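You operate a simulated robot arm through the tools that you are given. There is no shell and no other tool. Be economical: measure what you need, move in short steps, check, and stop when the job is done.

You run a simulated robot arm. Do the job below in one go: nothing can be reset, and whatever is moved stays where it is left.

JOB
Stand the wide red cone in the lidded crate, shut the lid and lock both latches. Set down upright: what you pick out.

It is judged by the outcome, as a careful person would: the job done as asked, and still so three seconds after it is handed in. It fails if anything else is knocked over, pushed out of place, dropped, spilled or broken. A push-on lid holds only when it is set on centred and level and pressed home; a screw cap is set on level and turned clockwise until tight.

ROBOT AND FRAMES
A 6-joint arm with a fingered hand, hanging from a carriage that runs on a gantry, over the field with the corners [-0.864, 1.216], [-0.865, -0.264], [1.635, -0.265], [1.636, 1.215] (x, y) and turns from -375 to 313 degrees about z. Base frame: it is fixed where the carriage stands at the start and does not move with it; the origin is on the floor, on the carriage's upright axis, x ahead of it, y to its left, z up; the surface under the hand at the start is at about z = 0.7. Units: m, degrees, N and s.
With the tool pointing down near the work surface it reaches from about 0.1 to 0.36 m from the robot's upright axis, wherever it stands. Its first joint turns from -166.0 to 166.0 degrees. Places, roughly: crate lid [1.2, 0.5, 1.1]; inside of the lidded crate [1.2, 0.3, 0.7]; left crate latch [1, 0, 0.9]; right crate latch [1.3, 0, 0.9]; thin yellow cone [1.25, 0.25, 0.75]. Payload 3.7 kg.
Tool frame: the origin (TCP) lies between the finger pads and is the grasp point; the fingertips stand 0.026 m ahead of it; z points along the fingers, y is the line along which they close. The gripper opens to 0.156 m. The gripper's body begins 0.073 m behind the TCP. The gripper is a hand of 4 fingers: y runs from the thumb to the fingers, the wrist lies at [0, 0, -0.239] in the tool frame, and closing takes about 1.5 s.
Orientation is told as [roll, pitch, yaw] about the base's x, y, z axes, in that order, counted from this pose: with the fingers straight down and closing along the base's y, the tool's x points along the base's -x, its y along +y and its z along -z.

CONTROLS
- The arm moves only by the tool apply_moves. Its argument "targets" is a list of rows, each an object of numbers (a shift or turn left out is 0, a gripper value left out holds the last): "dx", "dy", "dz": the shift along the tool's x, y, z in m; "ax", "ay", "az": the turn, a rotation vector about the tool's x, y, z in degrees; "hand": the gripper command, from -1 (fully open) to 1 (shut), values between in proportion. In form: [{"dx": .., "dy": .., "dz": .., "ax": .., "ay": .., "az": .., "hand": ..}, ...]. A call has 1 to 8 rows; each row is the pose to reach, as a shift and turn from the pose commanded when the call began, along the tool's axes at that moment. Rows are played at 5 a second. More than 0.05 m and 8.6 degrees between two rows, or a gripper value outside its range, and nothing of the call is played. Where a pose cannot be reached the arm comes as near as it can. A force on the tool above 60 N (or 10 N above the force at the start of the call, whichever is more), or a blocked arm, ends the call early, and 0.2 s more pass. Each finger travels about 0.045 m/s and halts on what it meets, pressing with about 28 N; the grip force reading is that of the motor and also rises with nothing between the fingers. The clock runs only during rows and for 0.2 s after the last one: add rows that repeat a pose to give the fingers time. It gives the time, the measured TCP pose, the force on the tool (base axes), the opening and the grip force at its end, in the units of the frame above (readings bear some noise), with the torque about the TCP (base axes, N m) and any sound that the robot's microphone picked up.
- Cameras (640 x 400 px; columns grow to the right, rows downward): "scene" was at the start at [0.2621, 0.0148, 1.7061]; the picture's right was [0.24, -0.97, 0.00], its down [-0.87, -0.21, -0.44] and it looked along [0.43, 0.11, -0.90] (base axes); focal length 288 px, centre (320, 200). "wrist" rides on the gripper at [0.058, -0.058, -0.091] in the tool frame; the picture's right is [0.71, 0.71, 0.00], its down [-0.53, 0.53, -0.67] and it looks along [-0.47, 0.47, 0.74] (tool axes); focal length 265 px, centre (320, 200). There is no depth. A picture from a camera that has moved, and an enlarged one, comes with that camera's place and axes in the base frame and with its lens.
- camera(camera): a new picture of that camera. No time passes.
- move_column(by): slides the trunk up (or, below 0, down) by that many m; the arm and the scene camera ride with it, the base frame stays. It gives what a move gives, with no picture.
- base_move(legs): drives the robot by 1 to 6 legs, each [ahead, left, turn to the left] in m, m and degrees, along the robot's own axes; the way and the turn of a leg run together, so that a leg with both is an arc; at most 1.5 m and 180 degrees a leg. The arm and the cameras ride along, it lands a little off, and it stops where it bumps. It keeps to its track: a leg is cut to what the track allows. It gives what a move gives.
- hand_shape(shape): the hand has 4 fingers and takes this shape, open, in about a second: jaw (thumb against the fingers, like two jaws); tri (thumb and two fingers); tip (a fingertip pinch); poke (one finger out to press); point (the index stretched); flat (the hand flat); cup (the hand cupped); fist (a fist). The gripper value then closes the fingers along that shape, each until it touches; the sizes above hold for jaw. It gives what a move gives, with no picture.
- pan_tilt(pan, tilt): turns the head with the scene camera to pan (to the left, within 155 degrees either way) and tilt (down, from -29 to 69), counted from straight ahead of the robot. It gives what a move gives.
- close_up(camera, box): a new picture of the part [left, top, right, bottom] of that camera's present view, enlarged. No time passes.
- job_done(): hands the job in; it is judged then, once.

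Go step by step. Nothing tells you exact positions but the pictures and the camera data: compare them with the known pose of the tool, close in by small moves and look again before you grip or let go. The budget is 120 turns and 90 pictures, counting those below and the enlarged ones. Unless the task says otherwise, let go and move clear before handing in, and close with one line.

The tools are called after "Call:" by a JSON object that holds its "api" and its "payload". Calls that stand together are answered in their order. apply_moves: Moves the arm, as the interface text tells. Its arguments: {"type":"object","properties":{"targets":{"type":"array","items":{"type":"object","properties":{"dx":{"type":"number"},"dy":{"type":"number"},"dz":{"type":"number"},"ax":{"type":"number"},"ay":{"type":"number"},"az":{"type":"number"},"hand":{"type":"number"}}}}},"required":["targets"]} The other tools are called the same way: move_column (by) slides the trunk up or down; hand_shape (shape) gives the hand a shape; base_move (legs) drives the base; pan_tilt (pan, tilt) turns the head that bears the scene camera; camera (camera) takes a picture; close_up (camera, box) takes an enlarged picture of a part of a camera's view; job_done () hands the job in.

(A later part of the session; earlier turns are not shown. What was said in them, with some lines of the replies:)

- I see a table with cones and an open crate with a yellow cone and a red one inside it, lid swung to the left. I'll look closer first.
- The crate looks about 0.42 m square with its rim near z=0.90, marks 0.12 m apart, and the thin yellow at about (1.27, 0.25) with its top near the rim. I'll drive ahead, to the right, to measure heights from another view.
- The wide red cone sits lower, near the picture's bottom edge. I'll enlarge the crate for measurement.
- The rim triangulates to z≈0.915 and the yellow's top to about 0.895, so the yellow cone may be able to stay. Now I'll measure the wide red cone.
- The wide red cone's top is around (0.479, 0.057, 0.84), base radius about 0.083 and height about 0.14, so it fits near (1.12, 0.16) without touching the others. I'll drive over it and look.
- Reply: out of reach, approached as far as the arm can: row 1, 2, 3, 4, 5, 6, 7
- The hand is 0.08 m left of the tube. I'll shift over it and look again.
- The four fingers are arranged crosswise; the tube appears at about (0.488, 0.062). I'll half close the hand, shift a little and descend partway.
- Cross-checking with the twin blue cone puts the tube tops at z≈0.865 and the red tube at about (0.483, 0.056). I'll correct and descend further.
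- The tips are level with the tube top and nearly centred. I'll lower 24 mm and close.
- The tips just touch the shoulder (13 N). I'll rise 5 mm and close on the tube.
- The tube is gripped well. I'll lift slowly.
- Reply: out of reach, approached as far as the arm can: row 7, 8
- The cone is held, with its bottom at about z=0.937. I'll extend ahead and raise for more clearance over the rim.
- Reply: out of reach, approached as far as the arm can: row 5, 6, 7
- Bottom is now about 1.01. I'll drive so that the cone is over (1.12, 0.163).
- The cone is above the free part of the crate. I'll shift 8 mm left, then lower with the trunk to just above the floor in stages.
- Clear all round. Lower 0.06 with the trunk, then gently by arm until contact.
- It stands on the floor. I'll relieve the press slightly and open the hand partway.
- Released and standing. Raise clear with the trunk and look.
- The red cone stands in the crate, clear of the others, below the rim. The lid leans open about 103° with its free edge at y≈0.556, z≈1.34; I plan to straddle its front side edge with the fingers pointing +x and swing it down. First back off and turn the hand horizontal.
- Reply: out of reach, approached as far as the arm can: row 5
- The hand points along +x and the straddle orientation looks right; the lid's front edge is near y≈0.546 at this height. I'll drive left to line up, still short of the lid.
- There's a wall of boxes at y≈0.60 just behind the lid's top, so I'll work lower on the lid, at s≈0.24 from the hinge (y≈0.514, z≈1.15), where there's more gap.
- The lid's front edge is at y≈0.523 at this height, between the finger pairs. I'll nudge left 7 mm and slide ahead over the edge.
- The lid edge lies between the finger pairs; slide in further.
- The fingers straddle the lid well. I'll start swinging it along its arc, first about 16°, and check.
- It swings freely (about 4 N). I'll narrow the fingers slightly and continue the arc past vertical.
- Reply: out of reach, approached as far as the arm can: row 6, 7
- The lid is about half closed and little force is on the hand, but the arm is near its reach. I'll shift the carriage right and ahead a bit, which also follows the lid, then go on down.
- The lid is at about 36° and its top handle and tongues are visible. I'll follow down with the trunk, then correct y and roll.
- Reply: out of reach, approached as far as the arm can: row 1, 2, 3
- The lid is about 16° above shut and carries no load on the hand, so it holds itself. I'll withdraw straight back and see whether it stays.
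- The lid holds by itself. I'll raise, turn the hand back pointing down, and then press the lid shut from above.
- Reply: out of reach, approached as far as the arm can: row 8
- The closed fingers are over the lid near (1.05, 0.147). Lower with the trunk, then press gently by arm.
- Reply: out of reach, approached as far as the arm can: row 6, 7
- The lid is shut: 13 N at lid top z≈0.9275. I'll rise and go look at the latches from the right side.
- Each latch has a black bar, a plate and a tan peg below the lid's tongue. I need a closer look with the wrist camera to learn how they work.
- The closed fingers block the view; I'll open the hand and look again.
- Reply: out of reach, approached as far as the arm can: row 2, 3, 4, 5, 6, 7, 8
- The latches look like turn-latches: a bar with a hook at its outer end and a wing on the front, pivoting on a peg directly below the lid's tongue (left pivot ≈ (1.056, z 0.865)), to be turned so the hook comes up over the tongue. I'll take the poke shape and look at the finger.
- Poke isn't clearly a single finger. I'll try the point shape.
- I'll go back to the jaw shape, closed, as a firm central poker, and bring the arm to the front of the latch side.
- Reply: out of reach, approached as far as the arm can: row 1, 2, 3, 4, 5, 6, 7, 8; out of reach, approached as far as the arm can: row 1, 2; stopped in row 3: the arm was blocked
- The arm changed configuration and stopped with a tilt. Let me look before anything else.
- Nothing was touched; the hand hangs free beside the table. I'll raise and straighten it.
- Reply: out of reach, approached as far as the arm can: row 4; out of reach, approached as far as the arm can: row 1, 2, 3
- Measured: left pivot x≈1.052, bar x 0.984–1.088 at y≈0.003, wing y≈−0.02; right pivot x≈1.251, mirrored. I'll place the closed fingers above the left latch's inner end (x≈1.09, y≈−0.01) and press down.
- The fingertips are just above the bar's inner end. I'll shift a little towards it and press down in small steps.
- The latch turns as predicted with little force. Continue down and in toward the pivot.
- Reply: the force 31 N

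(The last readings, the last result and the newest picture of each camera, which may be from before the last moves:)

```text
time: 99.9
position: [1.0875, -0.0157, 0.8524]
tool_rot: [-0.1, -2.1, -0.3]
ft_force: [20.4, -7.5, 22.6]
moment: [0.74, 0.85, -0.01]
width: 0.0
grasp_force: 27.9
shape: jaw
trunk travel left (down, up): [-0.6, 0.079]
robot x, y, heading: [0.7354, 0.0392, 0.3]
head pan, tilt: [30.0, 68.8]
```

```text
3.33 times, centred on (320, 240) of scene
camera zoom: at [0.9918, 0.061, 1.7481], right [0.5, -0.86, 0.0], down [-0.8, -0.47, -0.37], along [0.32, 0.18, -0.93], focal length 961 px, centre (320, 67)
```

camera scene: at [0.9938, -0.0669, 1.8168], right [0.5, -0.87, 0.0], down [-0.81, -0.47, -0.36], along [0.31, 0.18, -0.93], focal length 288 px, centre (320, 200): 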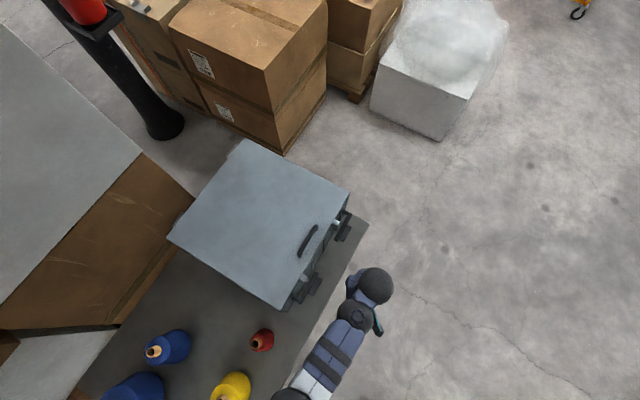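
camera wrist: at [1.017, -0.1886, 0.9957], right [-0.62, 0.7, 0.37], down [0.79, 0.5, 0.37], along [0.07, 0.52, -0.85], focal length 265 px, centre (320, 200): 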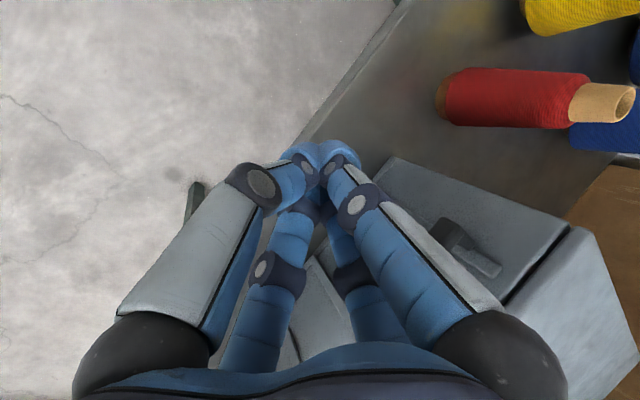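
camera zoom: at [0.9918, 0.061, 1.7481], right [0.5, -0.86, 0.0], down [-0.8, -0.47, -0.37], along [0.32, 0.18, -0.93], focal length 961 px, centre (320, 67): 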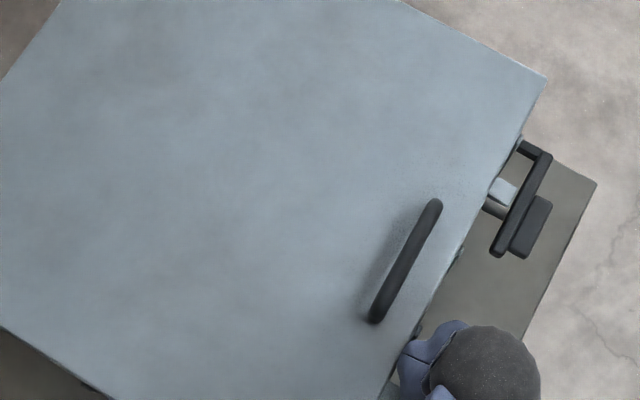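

The lever stands at about 55–60° now and the finger's side is binding on the wing. I'll back off to the right, rise, and look at it.

Call:
{"api": "apply_moves", "payload": {"targets": [{"dx": -0.012, "dz": -0.004}, {"dx": -0.022, "dz": -0.01}, {"dx": -0.03, "dz": -0.03}]}}

Call:
{"api": "move_column", "payload": {"by": 0.085}}

Call:
{"api": "base_move", "payload": {"legs": [[-0.13, -0.1, 0]]}}

Call:
{"api": "camera", "payload": {"camera": "wrist"}}

Call:
{"api": "close_up", "payload": {"camera": "scene", "box": [290, 170, 450, 290]}}

```text
time: 100.7
position: [1.1023, -0.0117, 0.8787]
tool_rot: [-0.2, -1.0, -0.2]
ft_force: [-0.6, 0.4, -1.0]
moment: [0.0, -0.02, -0.01]
width: 0.0001
grasp_force: 28.0
shape: jaw
trunk travel left (down, up): [-0.6, 0.079]
robot x, y, heading: [0.7375, 0.0314, 0.4]
head pan, tilt: [30.0, 68.8]
```

```text
time: 101.8
position: [1.1037, -0.0122, 0.9583]
tool_rot: [-0.1, -1.4, -0.2]
ft_force: [0.2, 0.1, -0.2]
moment: [0.04, -0.03, 0.0]
width: 0.0004
grasp_force: 28.0
shape: jaw
out of reach, approached as far as the arm can: row 1
trunk travel left (down, up): [-0.679, 0.0]
robot x, y, heading: [0.7404, 0.032, 0.1]
head pan, tilt: [30.0, 68.8]
```

```text
time: 103.3
position: [0.9753, -0.1103, 0.9595]
tool_rot: [-0.1, -1.2, -0.2]
ft_force: [-0.5, 0.0, -0.6]
moment: [0.0, 0.01, 0.01]
width: 0.0004
grasp_force: 28.2
shape: jaw
trunk travel left (down, up): [-0.679, 0.0]
robot x, y, heading: [0.6122, -0.0636, 0.2]
head pan, tilt: [30.0, 68.8]
```

```text
21 pictures are left
camera wrist: at [0.9153, -0.1688, 1.0498], right [-0.7, 0.71, -0.02], down [0.51, 0.53, 0.68], along [0.49, 0.47, -0.73], focal length 265 px, centre (320, 200)
```

wrist: 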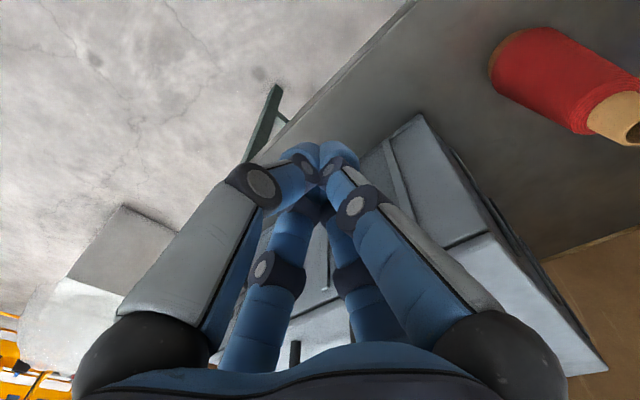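

```text
3.33 times, centred on (370, 230) of scene
camera zoom: at [0.8607, -0.0375, 1.8261], right [0.5, -0.86, 0.0], down [-0.81, -0.47, -0.36], along [0.31, 0.18, -0.93], focal length 961 px, centre (153, 100)
```

zoom: 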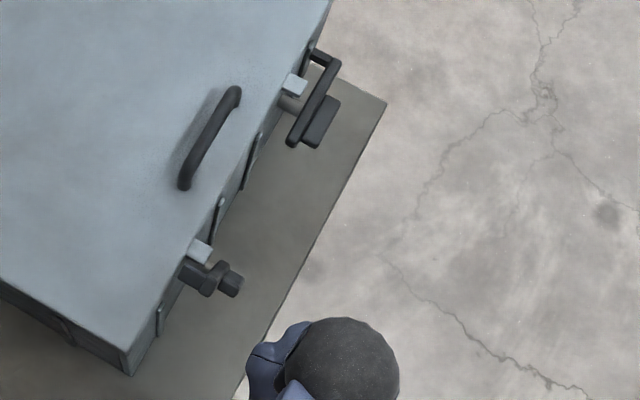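

The left lever is at about 77°, its hook just left of the tongue. I'll come to its left side and push it right until it is upright over the tongue.

Call:
{"api": "base_move", "payload": {"legs": [[0.0, 0.1, 0]]}}

Call:
{"api": "move_column", "payload": {"by": -0.03}}

Call:
{"api": "apply_moves", "payload": {"targets": [{"dx": -0.012}, {"dx": -0.024}, {"dx": -0.032}, {"dx": -0.038}, {"dx": -0.043}, {"dx": -0.048}]}}

Call:
{"api": "close_up", "payload": {"camera": "scene", "box": [270, 140, 430, 260]}}

```text
time: 104.4
position: [0.9739, -0.0125, 0.9596]
tool_rot: [-0.1, -1.3, -0.4]
ft_force: [-0.5, 0.2, 0.2]
moment: [-0.01, 0.0, -0.02]
width: 0.0001
grasp_force: 28.2
shape: jaw
trunk travel left (down, up): [-0.679, 0.0]
robot x, y, heading: [0.6111, 0.0355, -0.1]
head pan, tilt: [30.0, 68.8]
```

```text
time: 105.2
position: [0.9741, -0.0128, 0.9286]
tool_rot: [-0.1, -1.2, -0.4]
ft_force: [-0.1, -0.7, -0.2]
moment: [0.01, -0.01, 0.05]
width: 0.0
grasp_force: 27.7
shape: jaw
trunk travel left (down, up): [-0.649, 0.03]
robot x, y, heading: [0.6125, 0.0341, 0.0]
head pan, tilt: [30.0, 68.8]
```

```text
time: 106.6
position: [1.022, -0.0127, 0.9295]
tool_rot: [-0.1, -1.4, -0.4]
ft_force: [-0.2, -2.7, 0.4]
moment: [-0.01, -0.02, 0.0]
width: 0.0
grasp_force: 28.0
shape: jaw
trunk travel left (down, up): [-0.649, 0.03]
robot x, y, heading: [0.6137, 0.0313, 0.1]
head pan, tilt: [30.0, 68.8]
```

```text
3.33 times, centred on (350, 200) of scene
camera zoom: at [0.8605, 0.0614, 1.7961], right [0.5, -0.87, 0.0], down [-0.81, -0.47, -0.36], along [0.31, 0.18, -0.93], focal length 961 px, centre (220, 200)
```

zoom: 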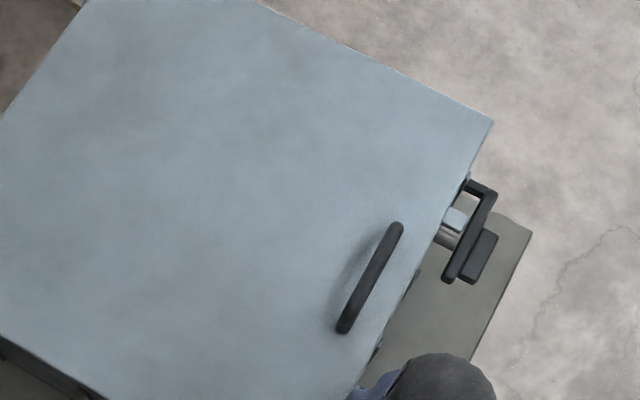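

Call:
{"api": "apply_moves", "payload": {"targets": [{"dx": -0.004}, {"dx": -0.008}, {"dx": -0.012}, {"dx": -0.016}, {"dx": -0.016}]}}

Call:
{"api": "close_up", "payload": {"camera": "wrist", "box": [220, 80, 540, 280]}}

```text
time: 107.8
position: [1.0344, -0.0138, 0.9304]
tool_rot: [-0.1, -0.9, -0.5]
ft_force: [-16.2, -2.7, 8.3]
moment: [0.1, 0.0, 0.06]
width: 0.0
grasp_force: 28.2
shape: jaw
trunk travel left (down, up): [-0.649, 0.03]
robot x, y, heading: [0.6083, 0.0334, -0.1]
head pan, tilt: [30.0, 68.8]
```

```text
2.00 times, centred on (380, 180) of wrist
camera zoom: at [0.9752, -0.0712, 1.0201], right [-0.7, 0.71, -0.01], down [0.52, 0.52, 0.68], along [0.49, 0.47, -0.74], focal length 531 px, centre (200, 240)
```

zoom: 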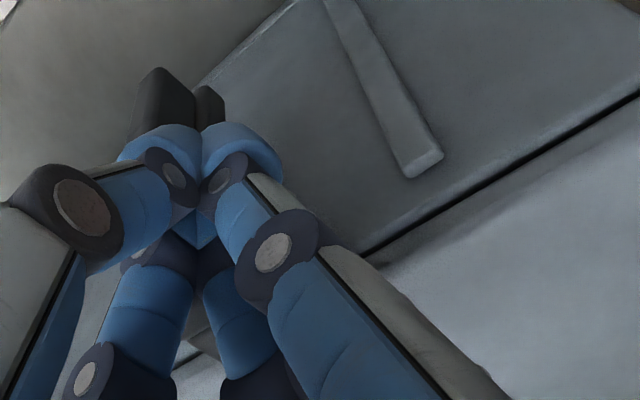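

The lever now resists at 16 N; I'll back away and look at its position.

Call:
{"api": "apply_moves", "payload": {"targets": [{"dx": 0.015}, {"dx": 0.035}, {"dx": 0.055}]}}

Call:
{"api": "move_column", "payload": {"by": 0.03}}

Call:
{"api": "base_move", "payload": {"legs": [[0.0, -0.13, 0]]}}

Call:
{"api": "close_up", "payload": {"camera": "scene", "box": [330, 190, 426, 250]}}

```text
time: 108.6
position: [0.9849, -0.0116, 0.9302]
tool_rot: [-0.1, -1.4, -0.4]
ft_force: [0.2, -0.5, -1.2]
moment: [-0.01, 0.03, 0.0]
width: 0.0001
grasp_force: 28.0
shape: jaw
trunk travel left (down, up): [-0.649, 0.03]
robot x, y, heading: [0.6082, 0.0329, 0.1]
head pan, tilt: [30.0, 68.8]
```

```text
time: 109.3
position: [0.9832, -0.0122, 0.9581]
tool_rot: [-0.2, -1.4, -0.3]
ft_force: [0.2, -0.4, -0.1]
moment: [-0.02, 0.0, 0.0]
width: 0.0
grasp_force: 28.1
shape: jaw
trunk travel left (down, up): [-0.679, 0.0]
robot x, y, heading: [0.6102, 0.0357, -0.0]
head pan, tilt: [30.0, 68.8]
```

```text
time: 110.6
position: [0.9821, -0.1434, 0.9603]
tool_rot: [-0.2, -1.3, -0.6]
ft_force: [-0.6, -0.4, 0.3]
moment: [0.01, 0.01, 0.02]
width: 0.0
grasp_force: 28.0
shape: jaw
trunk travel left (down, up): [-0.679, 0.0]
robot x, y, heading: [0.6112, -0.0959, -0.2]
head pan, tilt: [30.0, 68.8]
```

```text
6.67 times, centred on (378, 220) of scene
camera zoom: at [0.8606, -0.0693, 1.8261], right [0.5, -0.87, 0.0], down [-0.81, -0.47, -0.36], along [0.31, 0.18, -0.93], focal length 1921 px, centre (-67, 67)
```

zoom: 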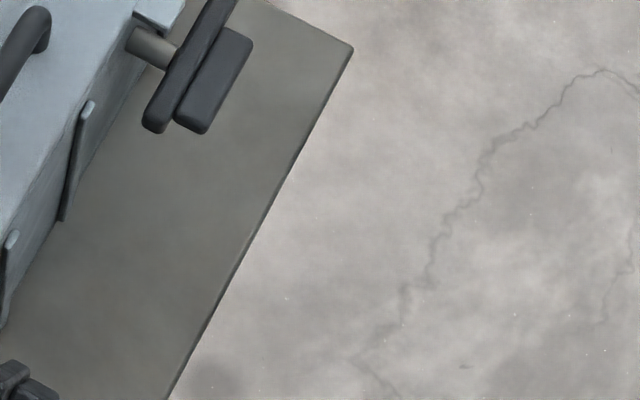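

Call:
{"api": "close_up", "payload": {"camera": "scene", "box": [300, 220, 380, 270]}}

```text
8.00 times, centred on (340, 245) of scene
camera zoom: at [0.8606, -0.0693, 1.8261], right [0.5, -0.87, 0.0], down [-0.81, -0.47, -0.36], along [0.31, 0.18, -0.93], focal length 2306 px, centre (160, -160)
```

zoom: 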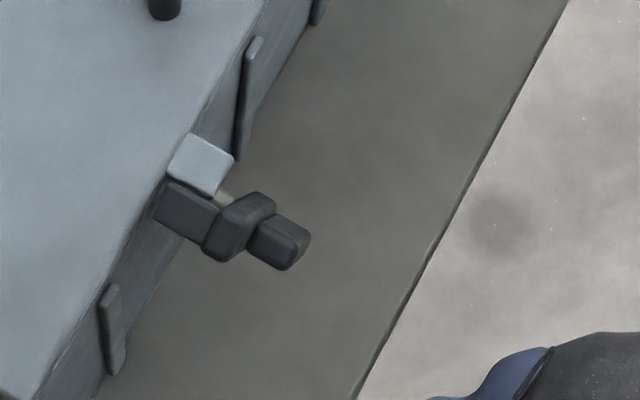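

The hook stopped against the tongue's left side, so it can't pass over: the lid is probably a few mm proud. I'll press the lid down firmly near its free edge, beside the left latch.

Call:
{"api": "apply_moves", "payload": {"targets": [{"dx": -0.03, "dz": -0.01}, {"dx": -0.05, "dz": -0.03}, {"dx": -0.065, "dz": -0.05}]}}

```text
time: 111.4
position: [1.0474, -0.144, 1.0094]
tool_rot: [-0.1, -1.3, -0.5]
ft_force: [0.2, 0.4, 0.0]
moment: [0.0, -0.01, -0.05]
width: 0.0001
grasp_force: 28.2
shape: jaw
trunk travel left (down, up): [-0.679, 0.0]
robot x, y, heading: [0.614, -0.0992, -0.1]
head pan, tilt: [30.0, 68.8]
```

Call:
{"api": "base_move", "payload": {"legs": [[-0.004, 0.215, 0]]}}

Call:
{"api": "move_column", "payload": {"by": -0.05}}

Call:
{"api": "apply_moves", "payload": {"targets": [{"dz": 0.003}, {"dz": 0.006}, {"dz": 0.009}, {"dz": 0.012}, {"dz": 0.015}, {"dz": 0.018}, {"dz": 0.021}, {"dz": 0.024}]}}

```text
time: 113.1
position: [1.0419, 0.0723, 1.0097]
tool_rot: [-0.2, -1.3, -0.3]
ft_force: [-0.3, -0.4, 0.6]
moment: [-0.01, -0.01, -0.05]
width: 0.0
grasp_force: 27.7
shape: jaw
trunk travel left (down, up): [-0.679, 0.0]
robot x, y, heading: [0.6047, 0.1182, -0.0]
head pan, tilt: [30.0, 68.8]
```

```text
time: 114.0
position: [1.0446, 0.0719, 0.96]
tool_rot: [-0.1, -1.2, -0.4]
ft_force: [0.6, -0.8, -0.1]
moment: [0.0, -0.01, -0.04]
width: 0.0
grasp_force: 28.6
shape: jaw
trunk travel left (down, up): [-0.629, 0.05]
robot x, y, heading: [0.6056, 0.1221, -0.1]
head pan, tilt: [30.0, 68.8]
```

```text
time: 115.1
position: [1.0491, 0.0726, 0.9541]
tool_rot: [-0.1, -1.5, -0.4]
ft_force: [-9.0, 1.2, 29.7]
moment: [0.02, 0.52, -0.02]
width: 0.0002
grasp_force: 28.4
shape: jaw
trunk travel left (down, up): [-0.629, 0.05]
robot x, y, heading: [0.6042, 0.1209, -0.0]
head pan, tilt: [30.0, 68.8]
stopped in row 5: the force on the tool passed its limit at 64 N (the readings are from after the stop); the commanded pose is now the measured one
```

The lid stays at the same height under 64 N, so it is fully shut and level. I'll back off to get a good close look at the left latch with the open hand.

Call:
{"api": "move_column", "payload": {"by": 0.05}}

Call:
{"api": "base_move", "payload": {"legs": [[-0.13, -0.26, 0]]}}

Call:
{"api": "apply_moves", "payload": {"targets": [{"hand": -1}, {"dx": 0}, {"dx": 0}, {"dx": 0}, {"dx": 0}, {"dx": 0}, {"dx": 0}]}}

Call:
{"api": "close_up", "payload": {"camera": "wrist", "box": [240, 130, 400, 230]}}

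```text
time: 116.0
position: [1.0462, 0.0711, 1.0013]
tool_rot: [0.0, -1.5, -0.3]
ft_force: [0.3, -0.1, -0.6]
moment: [0.01, 0.01, 0.03]
width: 0.0
grasp_force: 28.3
shape: jaw
trunk travel left (down, up): [-0.679, 0.0]
robot x, y, heading: [0.607, 0.1204, -0.1]
head pan, tilt: [30.0, 68.8]
```

```text
time: 118.0
position: [0.9175, -0.1848, 1.0019]
tool_rot: [-0.3, -1.5, -0.5]
ft_force: [0.2, -0.3, -0.3]
moment: [0.01, 0.02, -0.02]
width: 0.0
grasp_force: 27.9
shape: jaw
trunk travel left (down, up): [-0.679, 0.0]
robot x, y, heading: [0.479, -0.1385, -0.0]
head pan, tilt: [30.0, 68.8]
```

```text
time: 119.6
position: [0.9172, -0.187, 1.0021]
tool_rot: [-0.1, -1.5, -0.5]
ft_force: [-0.6, 0.1, 1.1]
moment: [0.02, 0.01, 0.03]
width: 0.1559
grasp_force: 0.0
shape: jaw
trunk travel left (down, up): [-0.679, 0.0]
robot x, y, heading: [0.475, -0.1338, 0.2]
head pan, tilt: [30.0, 68.8]
```

```text
4.00 times, centred on (320, 180) of wrist
camera zoom: at [0.8571, -0.2428, 1.0921], right [-0.7, 0.71, -0.02], down [0.51, 0.52, 0.68], along [0.5, 0.47, -0.73], focal length 1062 px, centre (320, 280)
```

zoom: 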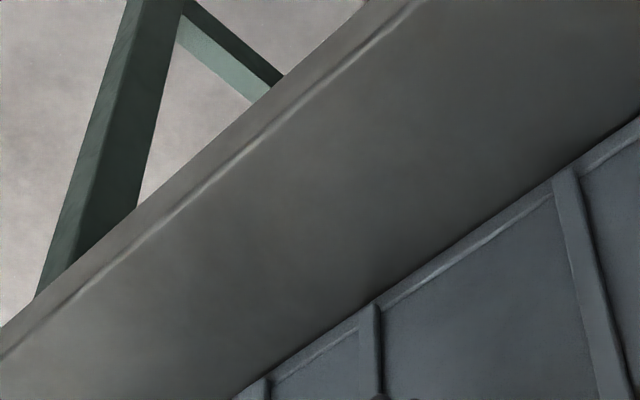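

Wrong part of the view; the latch lies lower in the picture.

Call:
{"api": "close_up", "payload": {"camera": "wrist", "box": [250, 210, 410, 310]}}

```text
4.00 times, centred on (330, 260) of wrist
camera zoom: at [0.8571, -0.2428, 1.0921], right [-0.7, 0.71, -0.02], down [0.51, 0.52, 0.68], along [0.5, 0.47, -0.73], focal length 1062 px, centre (280, -40)
```

zoom: 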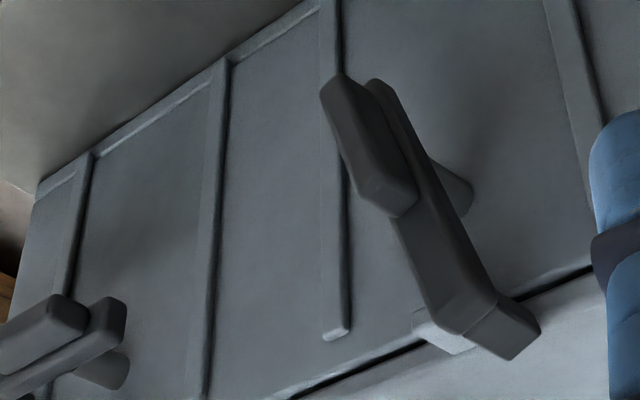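

The lever leans at about 70°, with the hook level with and beside the tongue. My last push was probably too far out in y and slid across the wing; I'll push again closer to the wall (y≈0.003) and slightly higher.

Call:
{"api": "apply_moves", "payload": {"targets": [{"hand": 1}, {"dx": 0}, {"dx": 0}, {"dx": 0}, {"dx": 0}, {"dx": 0}, {"dx": 0}, {"dx": 0}]}}

Call:
{"api": "base_move", "payload": {"legs": [[0.056, 0.189, 0]]}}

Call:
{"api": "move_column", "payload": {"by": -0.06}}

```text
time: 121.4
position: [0.9178, -0.1866, 1.0006]
tool_rot: [0.0, -1.5, -0.5]
ft_force: [0.3, 0.6, 1.0]
moment: [0.0, 0.03, 0.0]
width: 0.0
grasp_force: 0.0
shape: jaw
trunk travel left (down, up): [-0.679, 0.0]
robot x, y, heading: [0.4777, -0.1392, -0.3]
head pan, tilt: [30.0, 68.8]
```

```text
time: 123.0
position: [0.9736, 0.0032, 1.0017]
tool_rot: [-0.1, -1.5, -0.6]
ft_force: [0.0, -0.3, 0.4]
moment: [0.0, -0.03, 0.0]
width: 0.0
grasp_force: 27.6
shape: jaw
trunk travel left (down, up): [-0.679, 0.0]
robot x, y, heading: [0.533, 0.0497, -0.5]
head pan, tilt: [30.0, 68.8]
```

```text
time: 124.0
position: [0.9732, 0.0049, 0.9413]
tool_rot: [-0.1, -1.6, -0.5]
ft_force: [0.4, 0.6, 0.3]
moment: [-0.04, 0.02, 0.0]
width: 0.0001
grasp_force: 28.1
shape: jaw
trunk travel left (down, up): [-0.619, 0.06]
robot x, y, heading: [0.5378, 0.0512, -0.1]
head pan, tilt: [30.0, 68.8]
```

Call:
{"api": "apply_moves", "payload": {"targets": [{"dx": -0.012}, {"dx": -0.024}, {"dx": -0.034}, {"dx": -0.04}, {"dx": -0.045}, {"dx": -0.05}, {"dx": -0.054}, {"dx": -0.058}]}}

Call:
{"api": "close_up", "payload": {"camera": "wrist", "box": [220, 80, 540, 280]}}

```text
time: 125.8
position: [1.0214, 0.0043, 0.9451]
tool_rot: [-0.1, -1.6, -0.6]
ft_force: [-0.8, -0.3, -0.8]
moment: [0.01, 0.0, 0.02]
width: 0.0002
grasp_force: 28.2
shape: jaw
out of reach, approached as far as the arm can: row 6, 7, 8
trunk travel left (down, up): [-0.619, 0.06]
robot x, y, heading: [0.5355, 0.0505, -0.2]
head pan, tilt: [30.0, 68.8]
```

```text
2.00 times, centred on (380, 180) of wrist
camera zoom: at [0.9611, -0.0533, 1.0354], right [-0.7, 0.71, -0.02], down [0.51, 0.52, 0.68], along [0.5, 0.47, -0.73], focal length 531 px, centre (200, 240)
```

zoom: 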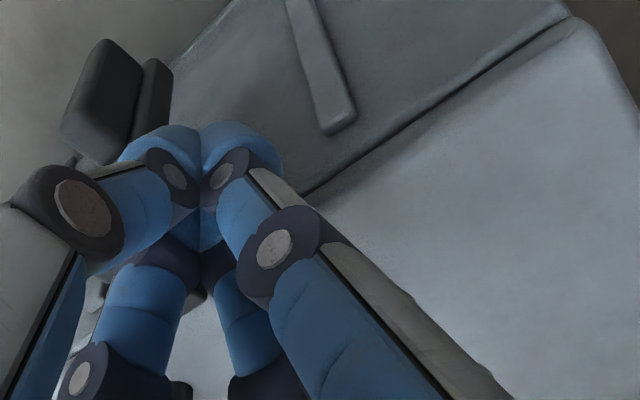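

The arm is at its reach; I'll nudge the carriage ahead a little to finish the push.

Call:
{"api": "base_move", "payload": {"legs": [[0.012, 0, 0]]}}

Call:
{"api": "close_up", "payload": {"camera": "scene", "box": [320, 160, 480, 260]}}

```text
time: 126.5
position: [1.0264, 0.0037, 0.9432]
tool_rot: [0.0, -0.9, -0.6]
ft_force: [-24.6, -0.7, 11.1]
moment: [-0.03, 0.0, -0.01]
width: 0.0001
grasp_force: 28.2
shape: jaw
trunk travel left (down, up): [-0.619, 0.06]
robot x, y, heading: [0.5439, 0.0561, -0.2]
head pan, tilt: [30.0, 68.8]
```

```text
4.00 times, centred on (400, 210) of scene
camera zoom: at [0.793, 0.08, 1.7654], right [0.5, -0.87, 0.0], down [-0.81, -0.46, -0.36], along [0.31, 0.18, -0.93], focal length 1153 px, centre (0, 160)
```

zoom: 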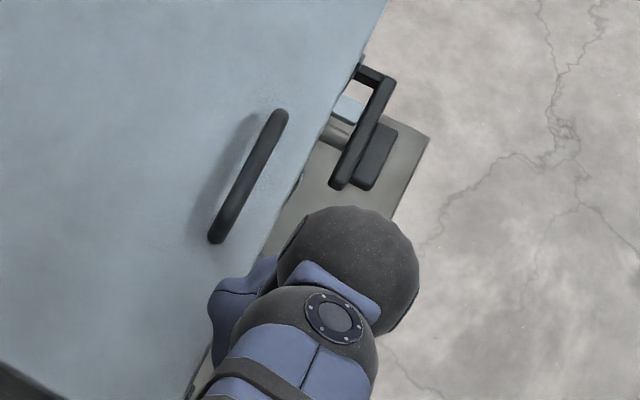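

Hard resistance (25 N). I'll back off and inspect with the open hand from the same viewpoint as before.

Call:
{"api": "apply_moves", "payload": {"targets": [{"dx": 0.015}, {"dx": 0.035}, {"dx": 0.05}]}}

Call:
{"api": "move_column", "payload": {"by": 0.06}}

Call:
{"api": "base_move", "payload": {"legs": [[-0.06, -0.19, 0]]}}

Call:
{"api": "apply_moves", "payload": {"targets": [{"hand": -1}, {"dx": 0}, {"dx": 0}, {"dx": 0}, {"dx": 0}, {"dx": 0}, {"dx": 0}]}}

Call:
{"api": "close_up", "payload": {"camera": "wrist", "box": [250, 210, 410, 310]}}

```text
time: 127.3
position: [0.9811, 0.0036, 0.9426]
tool_rot: [-0.1, -1.2, -0.5]
ft_force: [-0.3, 0.3, -0.1]
moment: [-0.01, 0.01, 0.0]
width: 0.0002
grasp_force: 28.1
shape: jaw
trunk travel left (down, up): [-0.619, 0.06]
robot x, y, heading: [0.5481, 0.0521, -0.2]
head pan, tilt: [30.0, 68.8]
```

```text
time: 128.3
position: [0.9805, 0.0033, 1.0032]
tool_rot: [-0.1, -1.1, -0.6]
ft_force: [0.4, 0.9, -0.3]
moment: [-0.01, 0.0, 0.01]
width: 0.0
grasp_force: 27.8
shape: jaw
trunk travel left (down, up): [-0.679, 0.0]
robot x, y, heading: [0.5439, 0.0512, -0.2]
head pan, tilt: [30.0, 68.8]
```

```text
time: 129.9
position: [0.9202, -0.1866, 1.0029]
tool_rot: [-0.1, -1.1, -0.4]
ft_force: [0.4, -0.2, 0.8]
moment: [-0.01, 0.01, 0.01]
width: 0.0001
grasp_force: 27.7
shape: jaw
trunk travel left (down, up): [-0.679, 0.0]
robot x, y, heading: [0.4845, -0.1381, 0.1]
head pan, tilt: [30.0, 68.8]
```

```text
time: 131.5
position: [0.9205, -0.1857, 1.0031]
tool_rot: [-0.1, -1.1, -0.4]
ft_force: [0.9, -1.6, -0.6]
moment: [-0.01, 0.05, 0.01]
width: 0.156
grasp_force: 0.0
shape: jaw
trunk travel left (down, up): [-0.679, 0.0]
robot x, y, heading: [0.4845, -0.1385, -0.2]
head pan, tilt: [30.0, 68.8]
```

```text
4.00 times, centred on (330, 260) of wrist
camera zoom: at [0.8609, -0.2433, 1.0936], right [-0.7, 0.71, -0.01], down [0.52, 0.52, 0.68], along [0.49, 0.47, -0.74], focal length 1062 px, centre (280, -40)
```

zoom: 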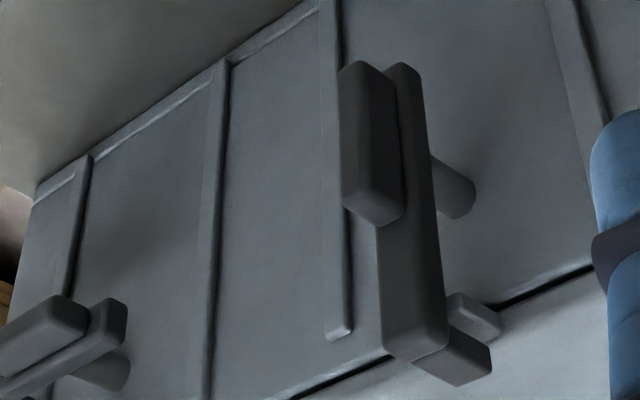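

The left lever is upright with its hook over the tongue: locked. Now the right one, mirrored: press down its inner end at x≈1.218.

Call:
{"api": "apply_moves", "payload": {"targets": [{"hand": 1}, {"dx": 0}, {"dx": 0}, {"dx": 0}, {"dx": 0}, {"dx": 0}, {"dx": 0}, {"dx": 0}]}}

Call:
{"api": "base_move", "payload": {"legs": [[0.298, 0.172, 0]]}}

Call:
{"api": "move_column", "payload": {"by": -0.09}}

Call:
{"api": "close_up", "payload": {"camera": "wrist", "box": [220, 80, 476, 240]}}

```text
time: 133.3
position: [0.9211, -0.1869, 1.0031]
tool_rot: [-0.1, -1.1, -0.3]
ft_force: [-0.4, 0.4, 0.0]
moment: [-0.01, 0.01, 0.02]
width: 0.0
grasp_force: 0.0
shape: jaw
trunk travel left (down, up): [-0.679, 0.0]
robot x, y, heading: [0.481, -0.1349, -0.1]
head pan, tilt: [30.0, 68.8]
```

```text
time: 135.6
position: [1.2164, -0.0089, 1.0033]
tool_rot: [-0.1, -1.1, -0.5]
ft_force: [-0.1, -0.7, 1.1]
moment: [-0.01, 0.0, 0.02]
width: 0.0003
grasp_force: 27.7
shape: jaw
trunk travel left (down, up): [-0.679, 0.0]
robot x, y, heading: [0.7827, 0.0394, -0.2]
head pan, tilt: [30.0, 68.8]
```

```text
time: 136.8
position: [1.2174, -0.0101, 0.9117]
tool_rot: [-0.1, -1.1, -0.4]
ft_force: [0.4, -0.4, 0.1]
moment: [-0.06, 0.0, 0.0]
width: 0.0
grasp_force: 27.8
shape: jaw
trunk travel left (down, up): [-0.589, 0.09]
robot x, y, heading: [0.7822, 0.0403, -0.2]
head pan, tilt: [30.0, 68.8]
```

```text
2.50 times, centred on (348, 160) of wrist
camera zoom: at [1.1578, -0.0676, 1.0036], right [-0.7, 0.71, -0.01], down [0.52, 0.52, 0.68], along [0.49, 0.47, -0.74], focal length 664 px, centre (250, 300)
```

zoom: 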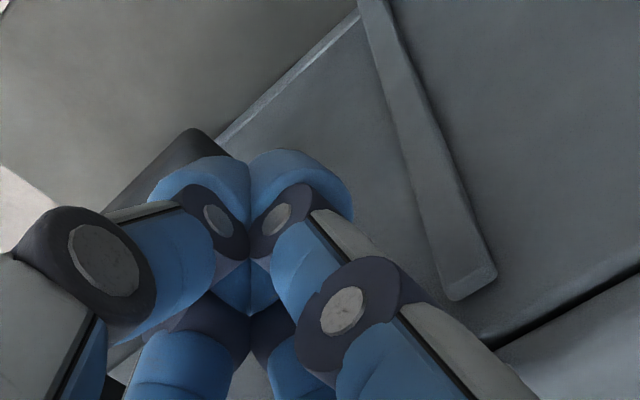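

Fingertips are above the right lever's inner end. Press down in steps, then slightly inward.

Call:
{"api": "apply_moves", "payload": {"targets": [{"dy": -0.003, "dz": 0.01}, {"dy": -0.003, "dz": 0.02}, {"dy": -0.003, "dz": 0.03}, {"dy": -0.003, "dz": 0.04}, {"dx": -0.002, "dy": -0.003, "dz": 0.047}, {"dx": -0.004, "dy": -0.003, "dz": 0.054}, {"dx": -0.007, "dy": -0.003, "dz": 0.06}]}}

Call:
{"api": "close_up", "payload": {"camera": "wrist", "box": [140, 80, 460, 280]}}

```text
time: 138.4
position: [1.2195, -0.0133, 0.8618]
tool_rot: [-0.1, -1.0, -0.3]
ft_force: [-1.6, -0.7, 0.9]
moment: [0.02, -0.04, -0.04]
width: 0.0001
grasp_force: 27.9
shape: jaw
out of reach, approached as far as the arm can: row 6, 7
trunk travel left (down, up): [-0.589, 0.09]
robot x, y, heading: [0.7798, 0.0395, -0.1]
head pan, tilt: [30.0, 68.8]
```

```text
2.00 times, centred on (300, 180) of wrist
camera zoom: at [1.1598, -0.0701, 0.9533], right [-0.7, 0.71, -0.01], down [0.52, 0.52, 0.68], along [0.49, 0.47, -0.74], focal length 531 px, centre (360, 240)
```

zoom: 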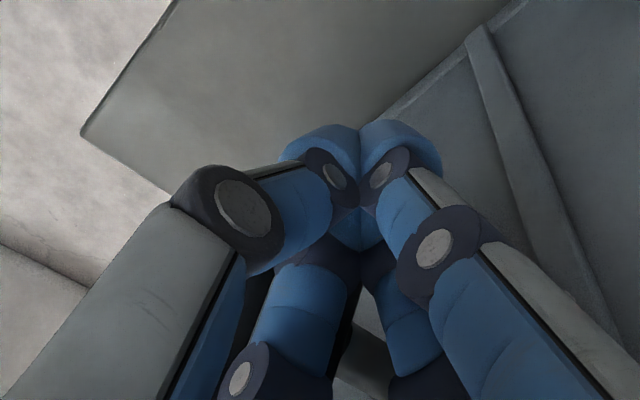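

Call:
{"api": "move_column", "payload": {"by": -0.01}}

```text
time: 139.0
position: [1.217, -0.0163, 0.852]
tool_rot: [-0.3, -0.8, -0.6]
ft_force: [-12.0, -12.1, 13.7]
moment: [1.23, -0.2, -0.1]
width: 0.0
grasp_force: 28.1
shape: jaw
trunk travel left (down, up): [-0.579, 0.1]
robot x, y, heading: [0.7813, 0.0374, -0.1]
head pan, tilt: [30.0, 68.8]
```

Same end point as on the left. I'll back off leftward, rise, and go round to the right side of the lever.

Call:
{"api": "apply_moves", "payload": {"targets": [{"dx": 0.012, "dz": -0.004}, {"dx": 0.022, "dz": -0.015}, {"dx": 0.03, "dz": -0.04}]}}

Call:
{"api": "move_column", "payload": {"by": 0.1}}

Call:
{"api": "base_move", "payload": {"legs": [[0, -0.12, 0], [0.15, 0, 0]]}}

Call:
{"api": "close_up", "payload": {"camera": "scene", "box": [260, 160, 420, 280]}}

```text
time: 139.8
position: [1.1906, -0.0103, 0.8922]
tool_rot: [-0.1, -1.0, -0.4]
ft_force: [0.1, -0.5, 0.4]
moment: [0.02, 0.01, 0.01]
width: 0.0002
grasp_force: 28.0
shape: jaw
trunk travel left (down, up): [-0.579, 0.1]
robot x, y, heading: [0.7811, 0.039, -0.1]
head pan, tilt: [30.0, 68.8]
```

```text
time: 141.1
position: [1.1896, -0.0107, 0.9911]
tool_rot: [-0.1, -1.1, -0.5]
ft_force: [-0.6, 0.3, -0.6]
moment: [0.01, -0.03, -0.01]
width: 0.0
grasp_force: 28.3
shape: jaw
trunk travel left (down, up): [-0.679, 0.0]
robot x, y, heading: [0.7805, 0.0353, 0.0]
head pan, tilt: [30.0, 68.8]
```

```text
time: 143.3
position: [1.3402, -0.1297, 0.992]
tool_rot: [-0.1, -1.1, -0.3]
ft_force: [-0.7, 0.5, 0.1]
moment: [0.02, 0.02, 0.05]
width: 0.0
grasp_force: 28.5
shape: jaw
trunk travel left (down, up): [-0.679, 0.0]
robot x, y, heading: [0.9307, -0.0834, 0.1]
head pan, tilt: [30.0, 68.8]
```

```text
3.33 times, centred on (340, 220) of scene
camera zoom: at [1.1806, -0.0536, 1.8261], right [0.5, -0.86, 0.0], down [-0.81, -0.47, -0.36], along [0.31, 0.18, -0.93], focal length 961 px, centre (253, 133)
```

zoom: 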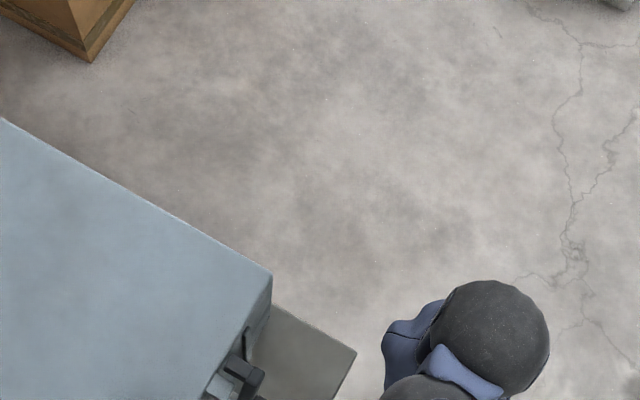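

The right lever is raised with its hook just right of the tongue. I'll line up at y≈0.004 and push it left until upright.

Call:
{"api": "base_move", "payload": {"legs": [[0, 0.134, 0]]}}

Call:
{"api": "move_column", "payload": {"by": -0.05}}

Call:
{"api": "apply_moves", "payload": {"targets": [{"dx": 0.015}, {"dx": 0.03}, {"dx": 0.04}, {"dx": 0.048}, {"dx": 0.054}, {"dx": 0.059}, {"dx": 0.064}, {"dx": 0.066}]}}

```text
time: 144.6
position: [1.3394, 0.0027, 0.9926]
tool_rot: [-0.2, -1.0, -0.3]
ft_force: [0.1, 0.0, 0.3]
moment: [-0.02, 0.0, 0.0]
width: 0.0
grasp_force: 27.7
shape: jaw
trunk travel left (down, up): [-0.679, 0.0]
robot x, y, heading: [0.9297, 0.0522, -0.2]
head pan, tilt: [30.0, 68.8]
```

```text
time: 145.6
position: [1.339, 0.0016, 0.9416]
tool_rot: [-0.1, -1.1, -0.3]
ft_force: [0.7, 0.4, 0.2]
moment: [-0.03, -0.04, 0.0]
width: 0.0001
grasp_force: 28.2
shape: jaw
trunk travel left (down, up): [-0.629, 0.05]
robot x, y, heading: [0.9291, 0.0516, 0.1]
head pan, tilt: [30.0, 68.8]
```

```text
time: 147.4
position: [1.2801, 0.0012, 0.9435]
tool_rot: [-0.2, -1.5, -0.3]
ft_force: [14.8, -0.5, 10.1]
moment: [0.01, 0.04, 0.03]
width: 0.0
grasp_force: 27.6
shape: jaw
trunk travel left (down, up): [-0.629, 0.05]
robot x, y, heading: [0.9321, 0.0518, -0.1]
head pan, tilt: [30.0, 68.8]
```

Call:
{"api": "apply_moves", "payload": {"targets": [{"dx": 0.003}, {"dx": 0.006}, {"dx": 0.008}]}}

Call:
{"api": "apply_moves", "payload": {"targets": [{"dx": -0.015}, {"dx": -0.035}, {"dx": -0.055}]}}

Call:
{"api": "move_column", "payload": {"by": 0.05}}

Call:
{"api": "base_move", "payload": {"legs": [[0, -0.18, 0], [-0.24, 0, 0]]}}

Call:
{"api": "apply_moves", "payload": {"targets": [{"hand": -1}, {"dx": 0}, {"dx": 0}, {"dx": 0}, {"dx": 0}, {"dx": 0}, {"dx": 0}]}}

Call:
{"api": "camera", "payload": {"camera": "wrist"}}

```text
time: 148.2
position: [1.2758, 0.001, 0.9435]
tool_rot: [-0.3, -2.0, -0.2]
ft_force: [28.3, -0.9, 5.9]
moment: [-0.01, -0.19, 0.01]
width: 0.0
grasp_force: 28.8
shape: jaw
trunk travel left (down, up): [-0.629, 0.05]
robot x, y, heading: [0.9312, 0.0536, 0.0]
head pan, tilt: [30.0, 68.8]
```

```text
time: 149.0
position: [1.3174, 0.0015, 0.941]
tool_rot: [-0.1, -0.9, -0.3]
ft_force: [-0.2, -0.3, -0.9]
moment: [-0.03, -0.02, -0.01]
width: 0.0
grasp_force: 27.9
shape: jaw
trunk travel left (down, up): [-0.629, 0.05]
robot x, y, heading: [0.9283, 0.0511, 0.1]
head pan, tilt: [30.0, 68.8]
```

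```text
time: 149.9
position: [1.3194, 0.0013, 0.9915]
tool_rot: [-0.2, -1.0, -0.3]
ft_force: [-0.1, 0.4, -0.3]
moment: [0.02, 0.02, 0.01]
width: 0.0
grasp_force: 28.2
shape: jaw
trunk travel left (down, up): [-0.679, 0.0]
robot x, y, heading: [0.9327, 0.0483, 0.3]
head pan, tilt: [30.0, 68.8]
```

```text
time: 152.8
position: [1.0801, -0.182, 0.9913]
tool_rot: [0.0, -1.2, 0.0]
ft_force: [0.5, -0.3, 0.4]
moment: [0.0, 0.0, 0.02]
width: 0.0
grasp_force: 28.0
shape: jaw
trunk travel left (down, up): [-0.679, 0.0]
robot x, y, heading: [0.692, -0.1331, 0.9]
head pan, tilt: [30.0, 68.8]
```

```text
time: 154.4
position: [1.0789, -0.182, 0.9919]
tool_rot: [-0.1, -1.0, 0.0]
ft_force: [0.1, -0.6, -0.9]
moment: [0.02, 0.01, 0.0]
width: 0.156
grasp_force: 0.1
shape: jaw
trunk travel left (down, up): [-0.679, 0.0]
robot x, y, heading: [0.691, -0.1323, 0.2]
head pan, tilt: [30.0, 68.8]
```

```text
7 pictures are left
camera wrist: at [1.0203, -0.2397, 1.082], right [-0.71, 0.71, -0.01], down [0.51, 0.53, 0.68], along [0.49, 0.47, -0.74], focal length 265 px, centre (320, 200)
```

wrist: 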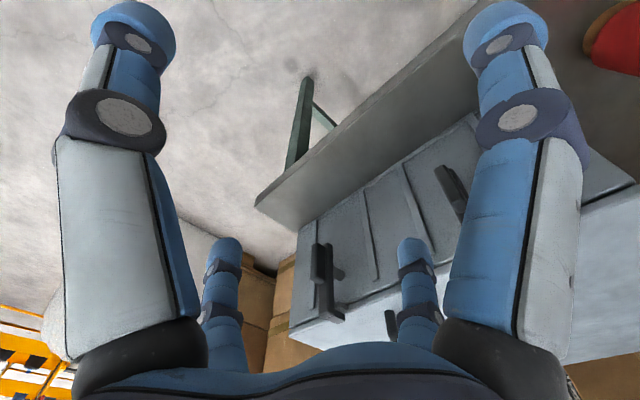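

Call:
{"api": "close_up", "payload": {"camera": "wrist", "box": [280, 150, 480, 340]}}

```text
2.11 times, centred on (380, 245) of wrist
camera zoom: at [1.0203, -0.2397, 1.082], right [-0.71, 0.71, -0.01], down [0.51, 0.53, 0.68], along [0.49, 0.47, -0.74], focal length 559 px, centre (194, 105)
```

zoom: 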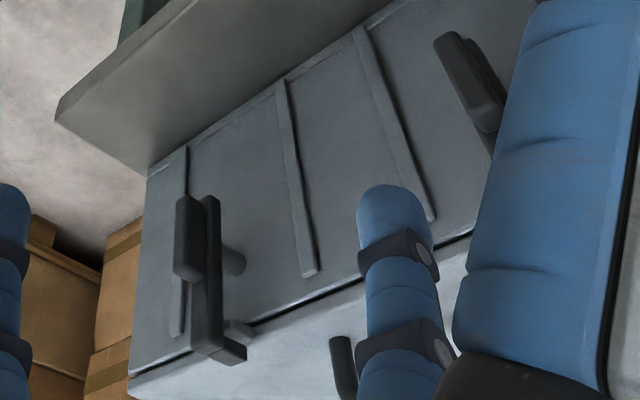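

Both levers are upright with hooks over their tongues. One last overall look to confirm the rest is undisturbed.

Call:
{"api": "pan_tilt", "payload": {"pan": 60, "tilt": 60}}

Call:
{"api": "camera", "payload": {"camera": "scene"}}

Call:
{"api": "close_up", "payload": {"camera": "scene", "box": [260, 180, 440, 300]}}

```text
time: 155.3
position: [1.0797, -0.1826, 0.9909]
tool_rot: [-0.1, -1.1, 0.0]
ft_force: [0.0, -0.8, -0.5]
moment: [0.01, 0.01, -0.01]
width: 0.1561
grasp_force: 0.0
shape: jaw
trunk travel left (down, up): [-0.679, 0.0]
robot x, y, heading: [0.6896, -0.135, 0.2]
head pan, tilt: [60.0, 60.0]
```

```text
5 pictures are left
camera scene: at [0.9245, -0.0751, 1.8354], right [0.87, -0.49, 0.0], down [-0.43, -0.75, -0.5], along [0.25, 0.43, -0.87], focal length 288 px, centre (320, 200)
```

scene: 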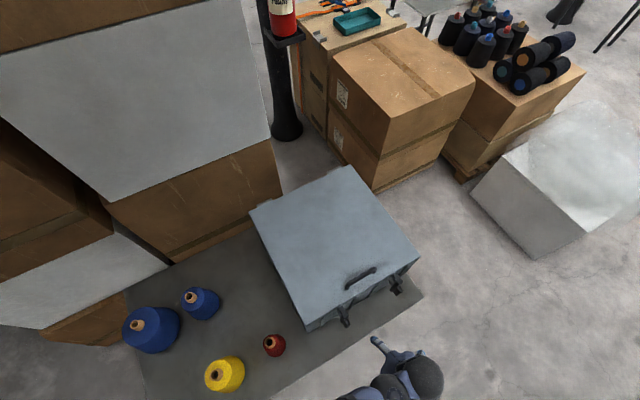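

```text
3.33 times, centred on (350, 240) of scene
camera zoom: at [0.9245, -0.0751, 1.8354], right [0.87, -0.49, 0.0], down [-0.43, -0.75, -0.5], along [0.25, 0.43, -0.87], focal length 961 px, centre (220, 67)
```

zoom: 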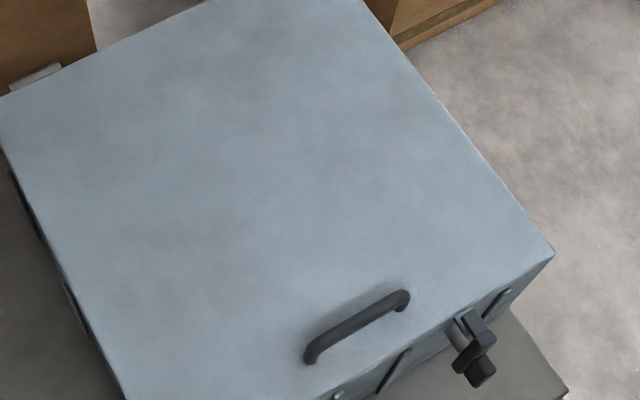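

Call:
{"api": "close_up", "payload": {"camera": "scene", "box": [328, 268, 416, 332]}}

```text
6.25 times, centred on (372, 300) of scene
camera zoom: at [0.9245, -0.0751, 1.8354], right [0.87, -0.49, 0.0], down [-0.43, -0.75, -0.5], along [0.25, 0.43, -0.87], focal length 1801 px, centre (-5, -425)
```

zoom: 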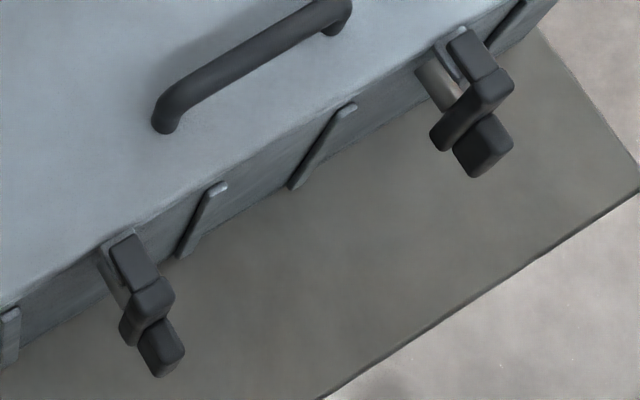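

Both hooks sit squarely over their tongues, at x≈1.053 and 1.249. The other cones stand untouched and the hand is clear.

Call:
{"api": "job_done", "payload": {}}

```text
The job is handed in.
```

The wide red cone is standing upright in the crate, the lid is shut level, and both latches are turned with their hooks over the lid's tongues. I left the two cones already in the crate where they were, since the red cone fit beside them. The cones on the table were not touched.
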